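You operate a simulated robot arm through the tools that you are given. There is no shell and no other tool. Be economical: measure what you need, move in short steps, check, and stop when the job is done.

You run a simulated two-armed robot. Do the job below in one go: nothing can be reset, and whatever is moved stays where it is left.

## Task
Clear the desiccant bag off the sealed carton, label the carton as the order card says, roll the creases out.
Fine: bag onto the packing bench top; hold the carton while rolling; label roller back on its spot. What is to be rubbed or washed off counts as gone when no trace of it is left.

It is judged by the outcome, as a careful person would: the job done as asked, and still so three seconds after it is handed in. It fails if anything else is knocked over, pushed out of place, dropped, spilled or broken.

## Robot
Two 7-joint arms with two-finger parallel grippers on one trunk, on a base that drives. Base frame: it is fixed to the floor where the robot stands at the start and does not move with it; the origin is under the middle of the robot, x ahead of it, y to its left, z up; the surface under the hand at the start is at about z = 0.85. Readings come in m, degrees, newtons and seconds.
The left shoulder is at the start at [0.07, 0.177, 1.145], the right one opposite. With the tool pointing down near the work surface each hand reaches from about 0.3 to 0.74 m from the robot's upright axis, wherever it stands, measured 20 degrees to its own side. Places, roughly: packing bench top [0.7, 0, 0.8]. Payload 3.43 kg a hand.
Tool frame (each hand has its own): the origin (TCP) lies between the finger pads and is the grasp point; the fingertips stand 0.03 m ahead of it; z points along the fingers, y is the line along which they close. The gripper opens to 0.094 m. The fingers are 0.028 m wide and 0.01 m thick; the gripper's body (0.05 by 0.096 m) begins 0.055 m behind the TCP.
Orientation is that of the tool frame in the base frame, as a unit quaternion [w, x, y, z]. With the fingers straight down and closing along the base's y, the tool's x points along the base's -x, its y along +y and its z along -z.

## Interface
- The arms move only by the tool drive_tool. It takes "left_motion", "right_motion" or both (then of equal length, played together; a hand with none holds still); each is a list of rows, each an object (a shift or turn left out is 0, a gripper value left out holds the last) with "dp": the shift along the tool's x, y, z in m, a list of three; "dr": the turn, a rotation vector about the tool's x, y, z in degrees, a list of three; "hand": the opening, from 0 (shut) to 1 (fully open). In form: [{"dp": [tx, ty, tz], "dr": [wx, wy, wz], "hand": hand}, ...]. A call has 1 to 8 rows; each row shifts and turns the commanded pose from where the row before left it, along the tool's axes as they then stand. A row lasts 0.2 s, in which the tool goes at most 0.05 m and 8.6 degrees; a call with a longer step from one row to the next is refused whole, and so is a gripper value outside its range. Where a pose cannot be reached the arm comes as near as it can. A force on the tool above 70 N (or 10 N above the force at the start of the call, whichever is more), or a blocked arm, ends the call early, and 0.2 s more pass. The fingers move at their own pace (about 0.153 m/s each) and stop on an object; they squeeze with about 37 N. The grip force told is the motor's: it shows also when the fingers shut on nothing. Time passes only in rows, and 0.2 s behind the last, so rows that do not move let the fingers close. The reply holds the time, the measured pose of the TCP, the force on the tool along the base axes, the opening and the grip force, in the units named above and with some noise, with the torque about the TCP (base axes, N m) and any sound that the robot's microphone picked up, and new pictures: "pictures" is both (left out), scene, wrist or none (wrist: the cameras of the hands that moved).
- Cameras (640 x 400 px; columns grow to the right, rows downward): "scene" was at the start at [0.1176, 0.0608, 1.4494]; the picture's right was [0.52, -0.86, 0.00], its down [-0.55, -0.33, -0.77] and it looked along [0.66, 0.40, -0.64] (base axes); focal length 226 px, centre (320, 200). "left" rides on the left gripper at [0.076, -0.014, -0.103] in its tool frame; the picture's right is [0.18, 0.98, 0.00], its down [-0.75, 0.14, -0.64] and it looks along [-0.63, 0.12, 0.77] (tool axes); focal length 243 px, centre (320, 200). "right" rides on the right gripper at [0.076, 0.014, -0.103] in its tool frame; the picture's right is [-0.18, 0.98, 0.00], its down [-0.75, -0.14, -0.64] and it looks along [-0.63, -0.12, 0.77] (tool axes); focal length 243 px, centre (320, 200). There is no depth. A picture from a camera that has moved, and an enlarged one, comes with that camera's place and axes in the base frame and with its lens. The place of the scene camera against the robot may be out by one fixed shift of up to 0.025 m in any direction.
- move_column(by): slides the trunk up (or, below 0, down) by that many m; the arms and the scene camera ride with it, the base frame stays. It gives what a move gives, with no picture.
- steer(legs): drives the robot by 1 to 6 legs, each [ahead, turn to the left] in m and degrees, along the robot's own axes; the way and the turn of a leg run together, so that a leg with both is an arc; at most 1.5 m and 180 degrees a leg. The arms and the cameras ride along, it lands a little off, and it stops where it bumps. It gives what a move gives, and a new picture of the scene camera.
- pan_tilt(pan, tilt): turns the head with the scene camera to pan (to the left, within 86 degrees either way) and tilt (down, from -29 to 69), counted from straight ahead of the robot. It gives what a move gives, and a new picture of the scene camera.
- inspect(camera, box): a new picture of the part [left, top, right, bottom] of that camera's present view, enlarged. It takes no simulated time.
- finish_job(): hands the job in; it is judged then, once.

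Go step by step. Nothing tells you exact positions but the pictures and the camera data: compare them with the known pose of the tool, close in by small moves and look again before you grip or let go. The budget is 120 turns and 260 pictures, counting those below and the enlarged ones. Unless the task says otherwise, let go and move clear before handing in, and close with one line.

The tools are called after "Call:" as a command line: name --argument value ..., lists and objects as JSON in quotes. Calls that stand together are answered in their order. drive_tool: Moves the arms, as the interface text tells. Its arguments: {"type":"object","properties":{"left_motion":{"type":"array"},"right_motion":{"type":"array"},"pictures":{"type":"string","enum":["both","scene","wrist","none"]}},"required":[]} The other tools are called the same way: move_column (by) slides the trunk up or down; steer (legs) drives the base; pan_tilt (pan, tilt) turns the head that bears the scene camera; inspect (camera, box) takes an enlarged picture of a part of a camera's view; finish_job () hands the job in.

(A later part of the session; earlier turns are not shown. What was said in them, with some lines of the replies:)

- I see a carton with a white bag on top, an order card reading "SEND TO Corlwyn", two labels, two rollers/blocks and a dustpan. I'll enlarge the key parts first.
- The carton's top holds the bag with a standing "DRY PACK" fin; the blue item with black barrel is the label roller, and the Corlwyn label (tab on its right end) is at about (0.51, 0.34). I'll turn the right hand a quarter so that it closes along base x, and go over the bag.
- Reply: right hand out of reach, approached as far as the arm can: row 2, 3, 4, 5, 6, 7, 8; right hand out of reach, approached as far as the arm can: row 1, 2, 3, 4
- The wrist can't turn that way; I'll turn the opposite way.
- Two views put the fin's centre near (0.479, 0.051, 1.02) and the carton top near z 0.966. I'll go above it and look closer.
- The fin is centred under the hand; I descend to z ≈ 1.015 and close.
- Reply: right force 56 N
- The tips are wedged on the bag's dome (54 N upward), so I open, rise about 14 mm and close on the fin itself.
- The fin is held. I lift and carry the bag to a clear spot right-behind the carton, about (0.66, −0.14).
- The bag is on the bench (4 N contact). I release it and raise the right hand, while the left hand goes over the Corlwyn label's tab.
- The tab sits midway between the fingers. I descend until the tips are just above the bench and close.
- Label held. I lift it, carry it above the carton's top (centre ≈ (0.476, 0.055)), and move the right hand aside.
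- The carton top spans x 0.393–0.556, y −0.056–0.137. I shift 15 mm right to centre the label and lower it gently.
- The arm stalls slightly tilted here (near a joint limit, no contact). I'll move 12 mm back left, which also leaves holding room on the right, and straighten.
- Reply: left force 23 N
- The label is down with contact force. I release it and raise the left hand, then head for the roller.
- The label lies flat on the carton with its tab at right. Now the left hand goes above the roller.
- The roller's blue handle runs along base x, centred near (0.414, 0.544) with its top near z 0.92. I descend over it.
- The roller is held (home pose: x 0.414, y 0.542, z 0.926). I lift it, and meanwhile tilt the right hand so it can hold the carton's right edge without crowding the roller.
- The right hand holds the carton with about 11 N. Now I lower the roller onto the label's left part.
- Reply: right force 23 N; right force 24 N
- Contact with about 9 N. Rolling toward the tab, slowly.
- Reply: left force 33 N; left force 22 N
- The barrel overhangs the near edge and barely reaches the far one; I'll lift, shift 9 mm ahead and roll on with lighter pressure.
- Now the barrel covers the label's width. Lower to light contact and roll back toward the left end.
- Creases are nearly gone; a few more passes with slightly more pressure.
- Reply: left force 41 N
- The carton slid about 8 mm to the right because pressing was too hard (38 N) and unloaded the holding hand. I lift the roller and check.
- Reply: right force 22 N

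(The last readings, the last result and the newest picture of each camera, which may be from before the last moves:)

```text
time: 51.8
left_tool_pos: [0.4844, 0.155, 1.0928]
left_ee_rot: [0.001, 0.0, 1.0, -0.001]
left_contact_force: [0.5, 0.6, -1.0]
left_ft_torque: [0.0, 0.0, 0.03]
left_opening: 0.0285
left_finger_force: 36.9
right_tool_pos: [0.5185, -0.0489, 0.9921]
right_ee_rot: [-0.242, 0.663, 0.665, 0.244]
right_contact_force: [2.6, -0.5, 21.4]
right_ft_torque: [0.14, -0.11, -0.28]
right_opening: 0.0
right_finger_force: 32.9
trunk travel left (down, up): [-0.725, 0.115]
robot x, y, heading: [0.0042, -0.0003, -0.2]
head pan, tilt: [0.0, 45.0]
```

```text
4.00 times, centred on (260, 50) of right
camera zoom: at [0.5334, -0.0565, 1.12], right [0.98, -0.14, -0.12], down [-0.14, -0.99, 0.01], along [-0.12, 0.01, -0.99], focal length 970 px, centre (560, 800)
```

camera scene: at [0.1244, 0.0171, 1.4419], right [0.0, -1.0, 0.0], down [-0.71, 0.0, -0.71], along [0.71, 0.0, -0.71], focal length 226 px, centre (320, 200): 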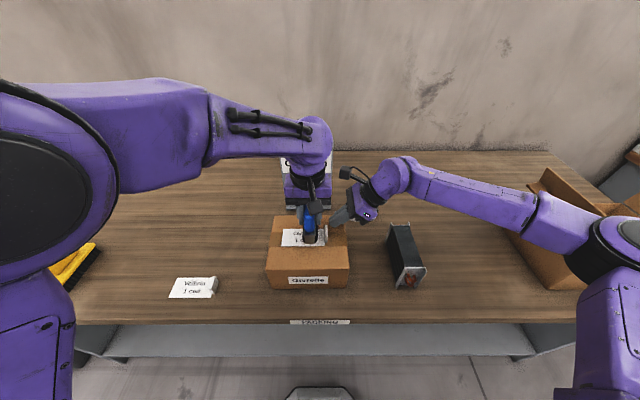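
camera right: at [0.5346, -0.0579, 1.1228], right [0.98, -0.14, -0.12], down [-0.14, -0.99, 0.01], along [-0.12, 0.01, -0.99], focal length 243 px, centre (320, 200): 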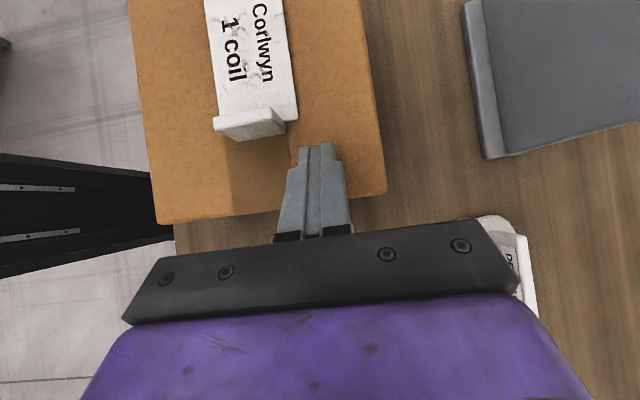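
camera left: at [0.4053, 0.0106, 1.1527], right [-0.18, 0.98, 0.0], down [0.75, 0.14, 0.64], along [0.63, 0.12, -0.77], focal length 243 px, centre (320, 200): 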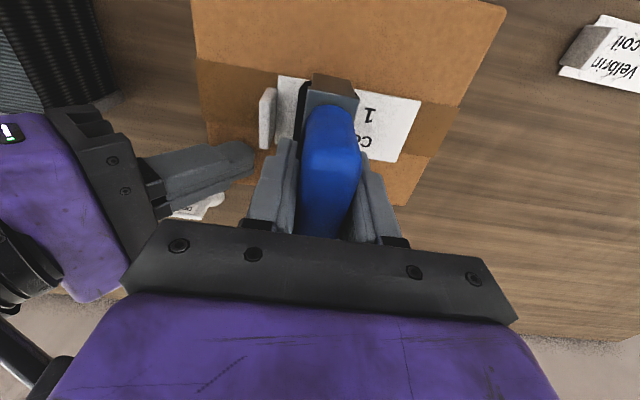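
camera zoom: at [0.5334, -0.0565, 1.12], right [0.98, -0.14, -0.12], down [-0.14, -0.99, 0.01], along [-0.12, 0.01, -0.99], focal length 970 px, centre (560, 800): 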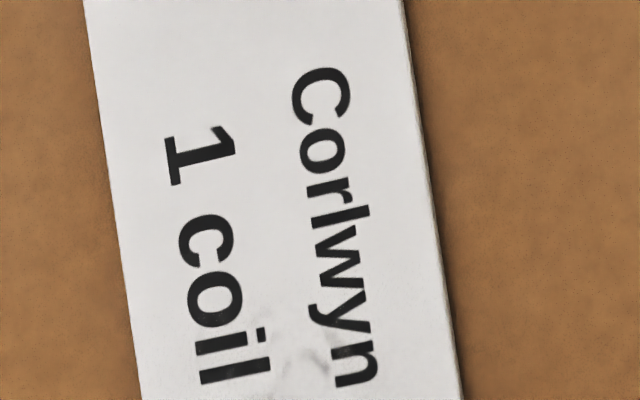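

Marks remain only on the right third near the tab. I'll roll that part with strokes away from the tab only (which also tends to draw the carton back).

Call:
drive_tool --left_motion '[{"dp": [0, -0.047, 0]}, {"dp": [0, -0.047, 0]}, {"dp": [0.002, -0.046, 0.01]}, {"dp": [0, 0, 0.025]}, {"dp": [0, 0, 0.014]}, {}]' --pictures "none"

Call:
inspect --camera "scene" --box '[260, 210, 350, 260]'

```text
time: 53.2
left_tool_pos: [0.4802, 0.0143, 1.0438]
left_ee_rot: [0.002, 0.0, 1.0, -0.001]
left_contact_force: [1.2, -0.3, -1.5]
left_ft_torque: [0.0, -0.01, 0.01]
left_opening: 0.0283
left_finger_force: 37.5
right_tool_pos: [0.52, -0.0497, 0.9911]
right_ee_rot: [-0.241, 0.663, 0.665, 0.243]
right_contact_force: [5.2, -1.5, 24.6]
right_ft_torque: [0.17, -0.18, 0.08]
right_opening: 0.0
right_finger_force: 32.7
trunk travel left (down, up): [-0.725, 0.115]
robot x, y, heading: [0.0012, -0.0026, 0.1]
head pan, tilt: [0.0, 45.0]
```

```text
7.11 times, centred on (305, 235) of scene
camera zoom: at [0.124, 0.0169, 1.442], right [0.0, -1.0, 0.0], down [-0.71, 0.0, -0.71], along [0.71, 0.0, -0.71], focal length 1607 px, centre (427, -49)
```

zoom: 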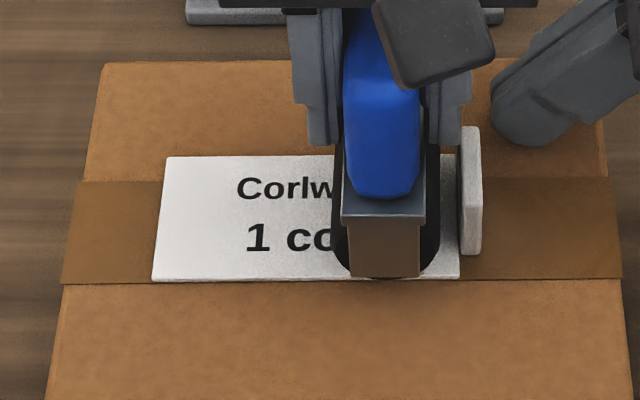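

Call:
drive_tool --left_motion '[{"dp": [0, -0.004, 0.004]}, {"dp": [0, 0, 0.003]}, {}, {"dp": [0, 0.01, 0]}, {"dp": [0, 0.012, 0]}, {"dp": [0, 0.014, 0]}, {"dp": [0, 0.014, 0]}, {}]' --pictures "none"

Call:
inspect --camera "scene" --box '[260, 210, 350, 260]'

```text
time: 55.0
left_tool_pos: [0.4794, 0.058, 1.0363]
left_ee_rot: [0.001, 0.001, 1.0, 0.0]
left_contact_force: [1.8, -12.7, 17.3]
left_ft_torque: [-0.85, -0.06, 0.04]
left_opening: 0.0286
left_finger_force: 37.3
right_tool_pos: [0.518, -0.0502, 0.9919]
right_ee_rot: [-0.242, 0.663, 0.665, 0.243]
right_contact_force: [2.3, 5.7, 17.1]
right_ft_torque: [0.36, -0.14, -0.04]
right_opening: 0.0
right_finger_force: 32.4
trunk travel left (down, up): [-0.725, 0.115]
robot x, y, heading: [-0.0009, -0.0022, 0.0]
head pan, tilt: [0.0, 45.0]
```

```text
7.11 times, centred on (305, 235) of scene
camera zoom: at [0.1223, 0.0152, 1.4422], right [0.0, -1.0, 0.0], down [-0.71, 0.0, -0.71], along [0.71, 0.0, -0.71], focal length 1607 px, centre (427, -49)
```

zoom: 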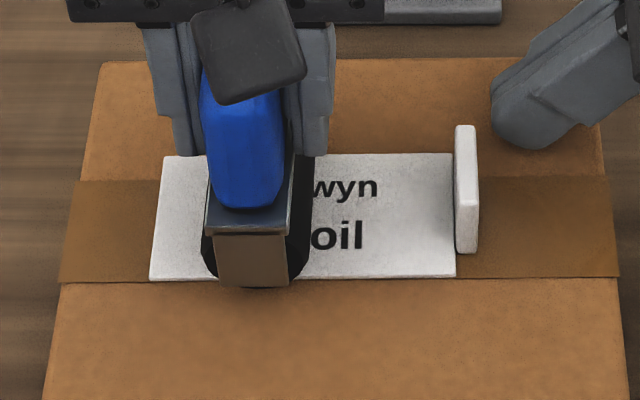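

Almost clean. One more stroke like that, then I look closely.

Call:
drive_tool --left_motion '[{"dp": [0, 0, -0.012]}, {"dp": [0, -0.046, 0]}, {"dp": [0, -0.002, 0.009]}, {"dp": [0, 0, 0.003]}, {"dp": [0, 0.012, 0.0005]}, {"dp": [0, 0.014, 0]}, {"dp": [0, 0.014, 0]}, {"dp": [0, 0.014, 0]}]' --pictures "none"

Call:
drive_tool --left_motion '[{"dp": [0, 0.014, 0]}, {"dp": [0, 0.014, 0]}, {"dp": [0, 0, -0.02]}, {"dp": [0, 0.03, -0.03]}, {"dp": [0, 0.04, 0]}, {"dp": [0, 0.03, 0]}, {}]' --pictures "none"

Call:
inspect --camera "scene" --box '[260, 210, 350, 260]'

Call:
inspect --camera "right" --box '[180, 0, 340, 120]'

```text
time: 56.8
left_tool_pos: [0.4804, 0.062, 1.0367]
left_ee_rot: [0.004, 0.001, 1.0, -0.001]
left_contact_force: [1.0, -18.2, 26.0]
left_ft_torque: [-1.39, 0.03, 0.02]
left_opening: 0.0283
left_finger_force: 37.4
right_tool_pos: [0.5163, -0.0535, 0.9912]
right_ee_rot: [-0.242, 0.663, 0.665, 0.244]
right_contact_force: [1.2, 4.8, 11.9]
right_ft_torque: [0.29, -0.02, -0.01]
right_opening: 0.0
right_finger_force: 33.4
trunk travel left (down, up): [-0.725, 0.115]
robot x, y, heading: [0.0004, 0.0001, 0.1]
head pan, tilt: [0.0, 45.0]
```

```text
time: 58.4
left_tool_pos: [0.483, 0.1926, 1.0833]
left_ee_rot: [0.001, 0.0, 1.0, -0.001]
left_contact_force: [0.6, -0.6, -2.0]
left_ft_torque: [0.02, 0.02, 0.0]
left_opening: 0.0284
left_finger_force: 37.1
right_tool_pos: [0.5189, -0.0505, 0.9925]
right_ee_rot: [-0.241, 0.664, 0.665, 0.243]
right_contact_force: [4.3, -4.2, 21.0]
right_ft_torque: [0.08, -0.16, -0.27]
right_opening: 0.0
right_finger_force: 33.3
trunk travel left (down, up): [-0.725, 0.115]
robot x, y, heading: [-0.0004, 0.0008, -0.1]
head pan, tilt: [0.0, 45.0]
```

```text
7.11 times, centred on (305, 235) of scene
camera zoom: at [0.1244, 0.0161, 1.442], right [0.0, -1.0, 0.0], down [-0.71, 0.0, -0.71], along [0.71, 0.0, -0.71], focal length 1607 px, centre (427, -49)
```

zoom: 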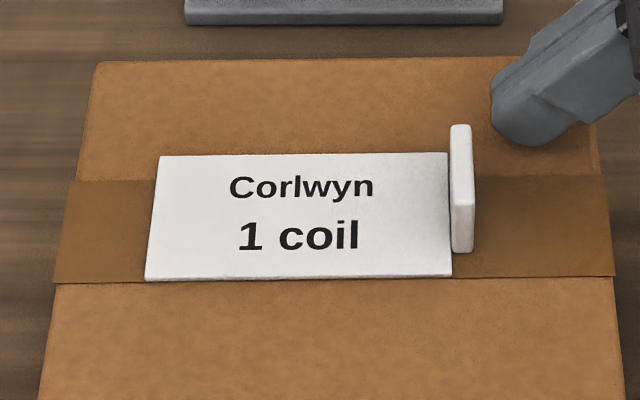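

```text
3.33 times, centred on (260, 60) of right
camera zoom: at [0.5335, -0.0571, 1.12], right [0.98, -0.14, -0.12], down [-0.14, -0.99, 0.0], along [-0.12, 0.01, -0.99], focal length 809 px, centre (520, 667)
```

zoom: 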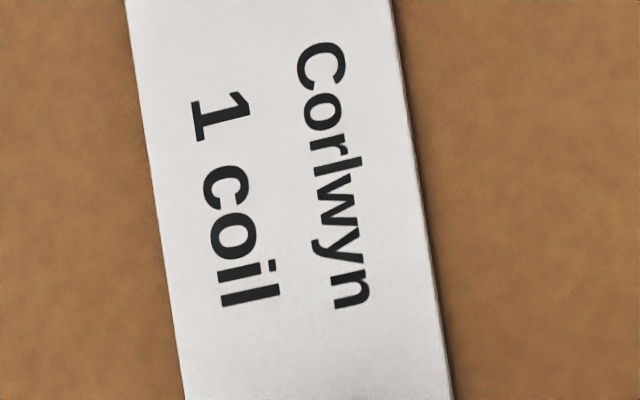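

The label looks smooth. I check the rest of it with the left wrist camera and the area by the tab.

Call:
inspect --camera "left" --box '[40, 0, 280, 150]'

Call:
inspect --camera "right" --box '[190, 40, 320, 140]'

Call:
inspect --camera "scene" --box '[275, 225, 330, 255]'

```text
2.67 times, centred on (160, 75) of left
camera zoom: at [0.4062, 0.1789, 1.1861], right [-0.18, 0.98, 0.0], down [0.75, 0.14, 0.64], along [0.63, 0.12, -0.77], focal length 647 px, centre (747, 533)
```

zoom: 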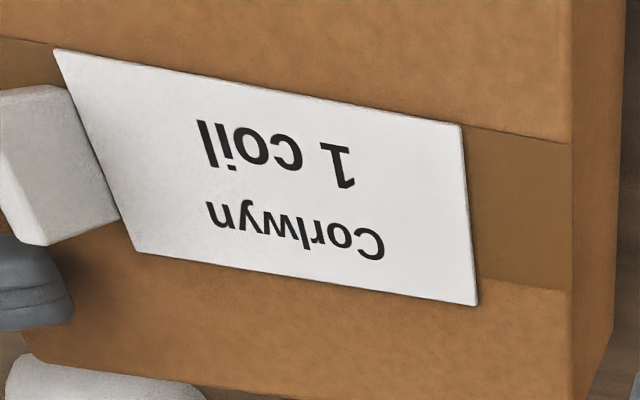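

```text
4.00 times, centred on (255, 90) of right
camera zoom: at [0.5335, -0.0571, 1.12], right [0.98, -0.14, -0.12], down [-0.14, -0.99, 0.0], along [-0.12, 0.01, -0.99], focal length 970 px, centre (580, 640)
```

zoom: 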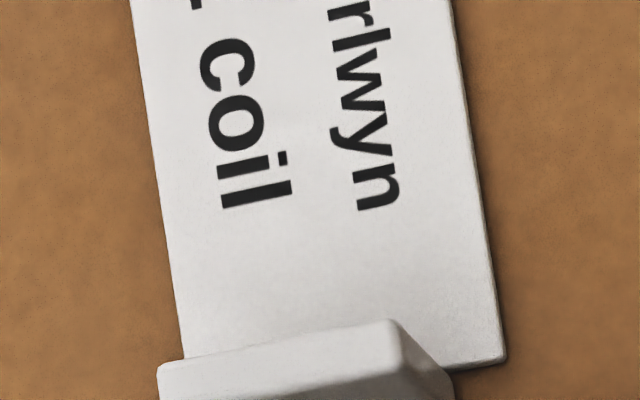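

```text
11.64 times, centred on (302, 240) of scene
camera zoom: at [0.1244, 0.0161, 1.442], right [0.0, -1.0, 0.0], down [-0.71, 0.0, -0.71], along [0.71, 0.0, -0.71], focal length 2630 px, centre (524, -266)
```

zoom: 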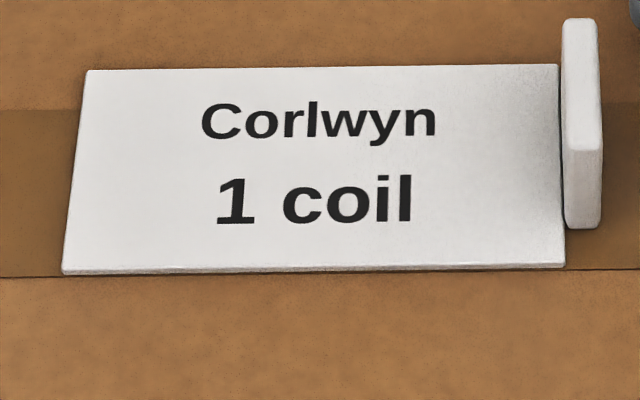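

Every crease is gone. I lift the right hand off and carry the roller back toward its spot.

Call:
drive_tool --left_motion '[{"dp": [0, 0.02, -0.022]}, {"dp": [0.0099, 0.047, 0]}, {"dp": [0.0099, 0.047, 0]}, {"dp": [0.0099, 0.047, 0]}, {"dp": [0.0099, 0.047, 0]}, {"dp": [0.0099, 0.047, 0]}, {"dp": [0.0099, 0.047, 0]}, {"dp": [0.0099, 0.047, 0]}]' --right_motion '[{"dp": [0.0129, 0, -0.0153]}, {"dp": [0.0257, 0, -0.0306]}, {"dp": [0.0257, 0, -0.0306]}, {"dp": [0.0257, 0, -0.0306]}, {}, {}, {}, {}]'

```text
time: 60.2
left_tool_pos: [0.4131, 0.5447, 1.1049]
left_ee_rot: [-0.001, 0.0, 1.0, -0.002]
left_contact_force: [0.6, 0.4, -2.6]
left_ft_torque: [-0.04, -0.06, 0.0]
left_opening: 0.0282
left_finger_force: 37.1
right_tool_pos: [0.5204, -0.0483, 1.1305]
right_ee_rot: [-0.241, 0.664, 0.666, 0.24]
right_contact_force: [0.3, -0.5, -0.4]
right_ft_torque: [-0.03, 0.0, 0.02]
right_opening: 0.0
right_finger_force: 32.9
trunk travel left (down, up): [-0.725, 0.115]
robot x, y, heading: [0.0024, -0.0026, -0.1]
head pan, tilt: [0.0, 45.0]
camera scene: at [0.1263, 0.0202, 1.4417], right [0.0, -1.0, 0.0], down [-0.71, 0.0, -0.71], along [0.71, 0.0, -0.71], focal length 226 px, centre (320, 200)
camera right: at [0.5346, -0.0543, 1.2589], right [0.98, -0.14, -0.12], down [-0.14, -0.99, 0.01], along [-0.12, 0.01, -0.99], focal length 243 px, centre (320, 200)
camera left: at [0.3373, 0.5312, 1.2069], right [-0.18, 0.98, 0.0], down [0.75, 0.14, 0.64], along [0.63, 0.11, -0.77], focal length 243 px, centre (320, 200)
```

scene: 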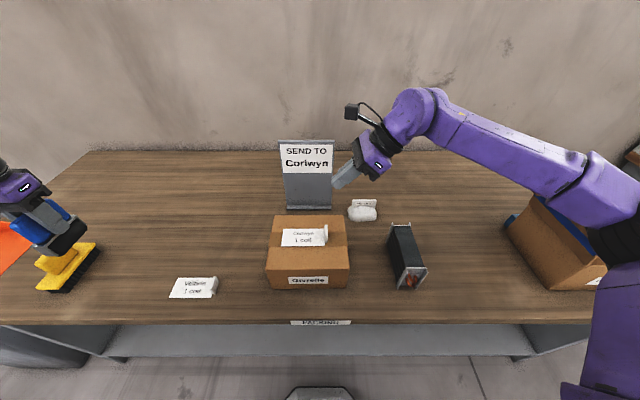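
right: 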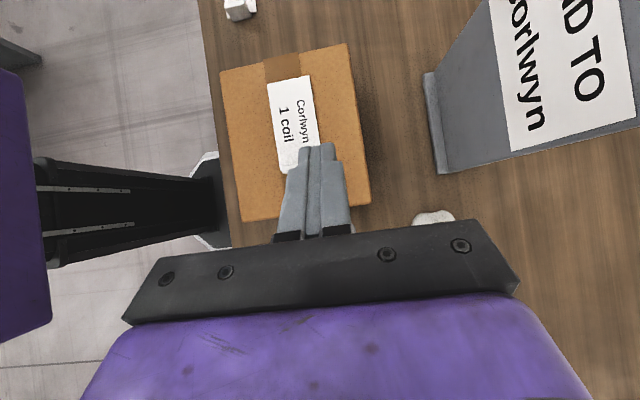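
left: 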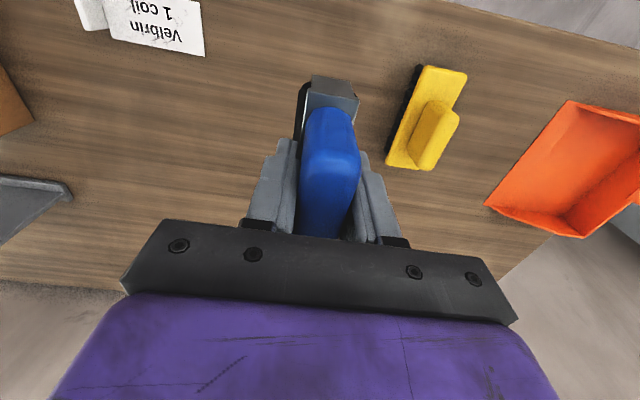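

Call:
drive_tool --left_motion '[{"dp": [0, -0.002, 0.045]}, {"dp": [0, 0, 0.045]}, {"dp": [0, 0, 0.045]}, {"dp": [0, 0, 0.03]}, {"dp": [0, 0, 0.008]}, {}]' --pictures "none"

```text
time: 61.6
left_tool_pos: [0.413, 0.5403, 0.9318]
left_ee_rot: [0.0, 0.0, 1.0, -0.001]
left_contact_force: [-0.4, 0.1, -1.7]
left_ft_torque: [0.03, 0.01, 0.0]
left_opening: 0.0282
left_finger_force: 37.7
right_tool_pos: [0.5183, -0.0504, 1.1306]
right_ee_rot: [-0.243, 0.664, 0.665, 0.241]
right_contact_force: [0.0, -0.3, 0.9]
right_ft_torque: [-0.02, 0.02, 0.0]
right_opening: 0.0
right_finger_force: 33.3
trunk travel left (down, up): [-0.725, 0.115]
robot x, y, heading: [-0.0001, 0.0024, -0.1]
head pan, tilt: [0.0, 45.0]
```

Call:
drive_tool --left_motion '[{"dp": [0, 0.002, 0.003]}, {"dp": [0, 0, 0.002]}, {"dp": [0, 0, 0.001]}, {}]' --pictures "none"

```text
time: 62.6
left_tool_pos: [0.4143, 0.5431, 0.9266]
left_ee_rot: [0.0, 0.001, 1.0, -0.001]
left_contact_force: [0.0, -0.1, -2.0]
left_ft_torque: [0.0, 0.0, -0.02]
left_opening: 0.0283
left_finger_force: 36.8
right_tool_pos: [0.5196, -0.0494, 1.1304]
right_ee_rot: [-0.242, 0.664, 0.665, 0.242]
right_contact_force: [1.0, 0.0, 0.1]
right_ft_torque: [0.01, 0.0, -0.01]
right_opening: 0.0
right_finger_force: 33.2
trunk travel left (down, up): [-0.725, 0.115]
robot x, y, heading: [0.0015, -0.003, -0.0]
head pan, tilt: [0.0, 45.0]
```

Still no contact; two more millimetre steps.

Call:
drive_tool --left_motion '[{"dp": [0, 0, 0.0015]}, {"dp": [0, 0, 0.001]}, {}]' --pictures "none"

```text
time: 63.4
left_tool_pos: [0.4144, 0.5437, 0.9241]
left_ee_rot: [0.001, 0.001, 1.0, 0.0]
left_contact_force: [1.4, 1.4, 5.7]
left_ft_torque: [0.2, -0.4, 0.08]
left_opening: 0.0286
left_finger_force: 36.8
right_tool_pos: [0.5192, -0.0515, 1.1302]
right_ee_rot: [-0.243, 0.664, 0.665, 0.241]
right_contact_force: [-0.6, 0.8, 0.1]
right_ft_torque: [0.0, 0.0, 0.02]
right_opening: 0.0
right_finger_force: 32.8
trunk travel left (down, up): [-0.725, 0.115]
robot x, y, heading: [0.001, 0.0008, 0.1]
head pan, tilt: [0.0, 45.0]
```

Contact with the bench. I release, rise, and look the scene over.

Call:
drive_tool --left_motion '[{"hand": 0.3}, {"hand": 0.75}, {"hand": 0.75}, {"dp": [0, 0, -0.03]}, {"dp": [0, 0, -0.045]}, {"dp": [0, 0, -0.045]}, {"dp": [0, 0, -0.045]}, {}]' --right_motion '[{"dp": [0.0257, 0, -0.0306]}, {"dp": [-0.02, 0, -0.03]}, {"dp": [-0.02, 0, -0.03]}, {}, {}, {}, {}, {}]'

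Call:
inspect --camera "scene" --box '[40, 200, 360, 300]'

```text
time: 65.2
left_tool_pos: [0.4153, 0.5451, 1.0886]
left_ee_rot: [0.0, -0.001, 1.0, -0.001]
left_contact_force: [-0.2, 0.2, -0.1]
left_ft_torque: [0.02, 0.01, -0.01]
left_opening: 0.0706
left_finger_force: 0.1
right_tool_pos: [0.5218, -0.1197, 1.1899]
right_ee_rot: [-0.242, 0.664, 0.665, 0.242]
right_contact_force: [0.6, 0.1, 0.3]
right_ft_torque: [-0.02, -0.03, 0.01]
right_opening: 0.0001
right_finger_force: 33.2
trunk travel left (down, up): [-0.725, 0.115]
robot x, y, heading: [-0.001, 0.002, -0.1]
head pan, tilt: [0.0, 45.0]
camera scene: at [0.1266, 0.0171, 1.4417], right [0.0, -1.0, 0.0], down [-0.71, 0.0, -0.71], along [0.71, 0.0, -0.71], focal length 226 px, centre (320, 200)
camera right: at [0.5365, -0.1271, 1.3183], right [0.98, -0.14, -0.12], down [-0.14, -0.99, 0.01], along [-0.12, 0.01, -0.99], focal length 243 px, centre (320, 200)
camera left: at [0.3387, 0.5299, 1.1907], right [-0.18, 0.98, 0.0], down [0.75, 0.14, 0.64], along [0.63, 0.12, -0.77], focal length 243 px, centre (320, 200)
```

scene: 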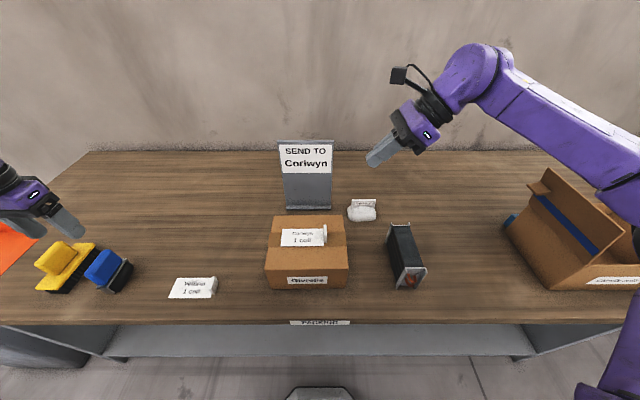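
right: 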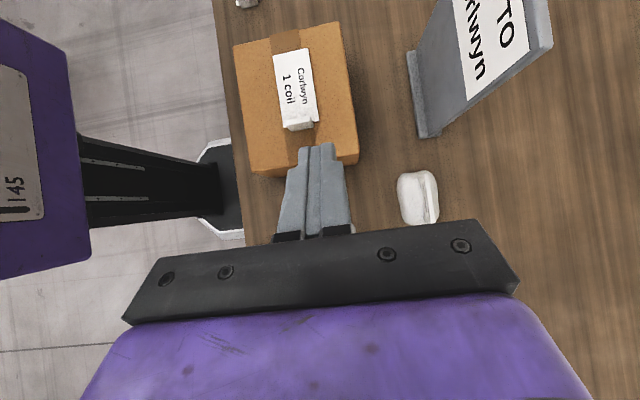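
left: 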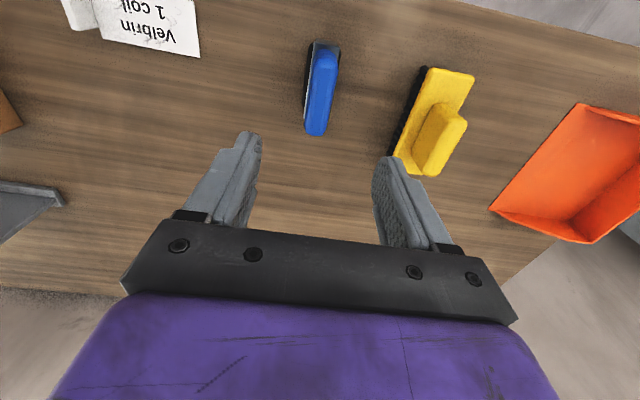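

```text
2.00 times, centred on (200, 250) of scene
camera zoom: at [0.1266, 0.0171, 1.4417], right [0.0, -1.0, 0.0], down [-0.71, 0.0, -0.71], along [0.71, 0.0, -0.71], focal length 452 px, centre (560, 100)
```

zoom: 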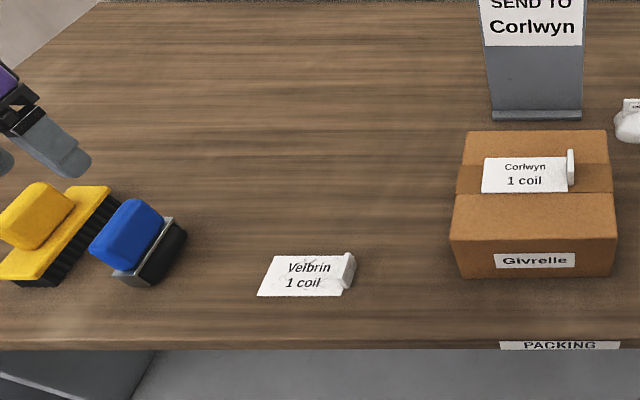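

Everything is in place: the bag is on the bench, the Corlwyn label is smooth on the carton, the roller is back on its spot, and both hands are clear. I'm handing in.

Call:
finish_job

```text
The job is handed in.
```

The job is done and handed in: the bag is on the bench top, the Corlwyn label is on the carton with no creases left, and the roller is back on its spot. The carton slid slightly during one roller pass and now sits about 6 mm to the right of where it started.
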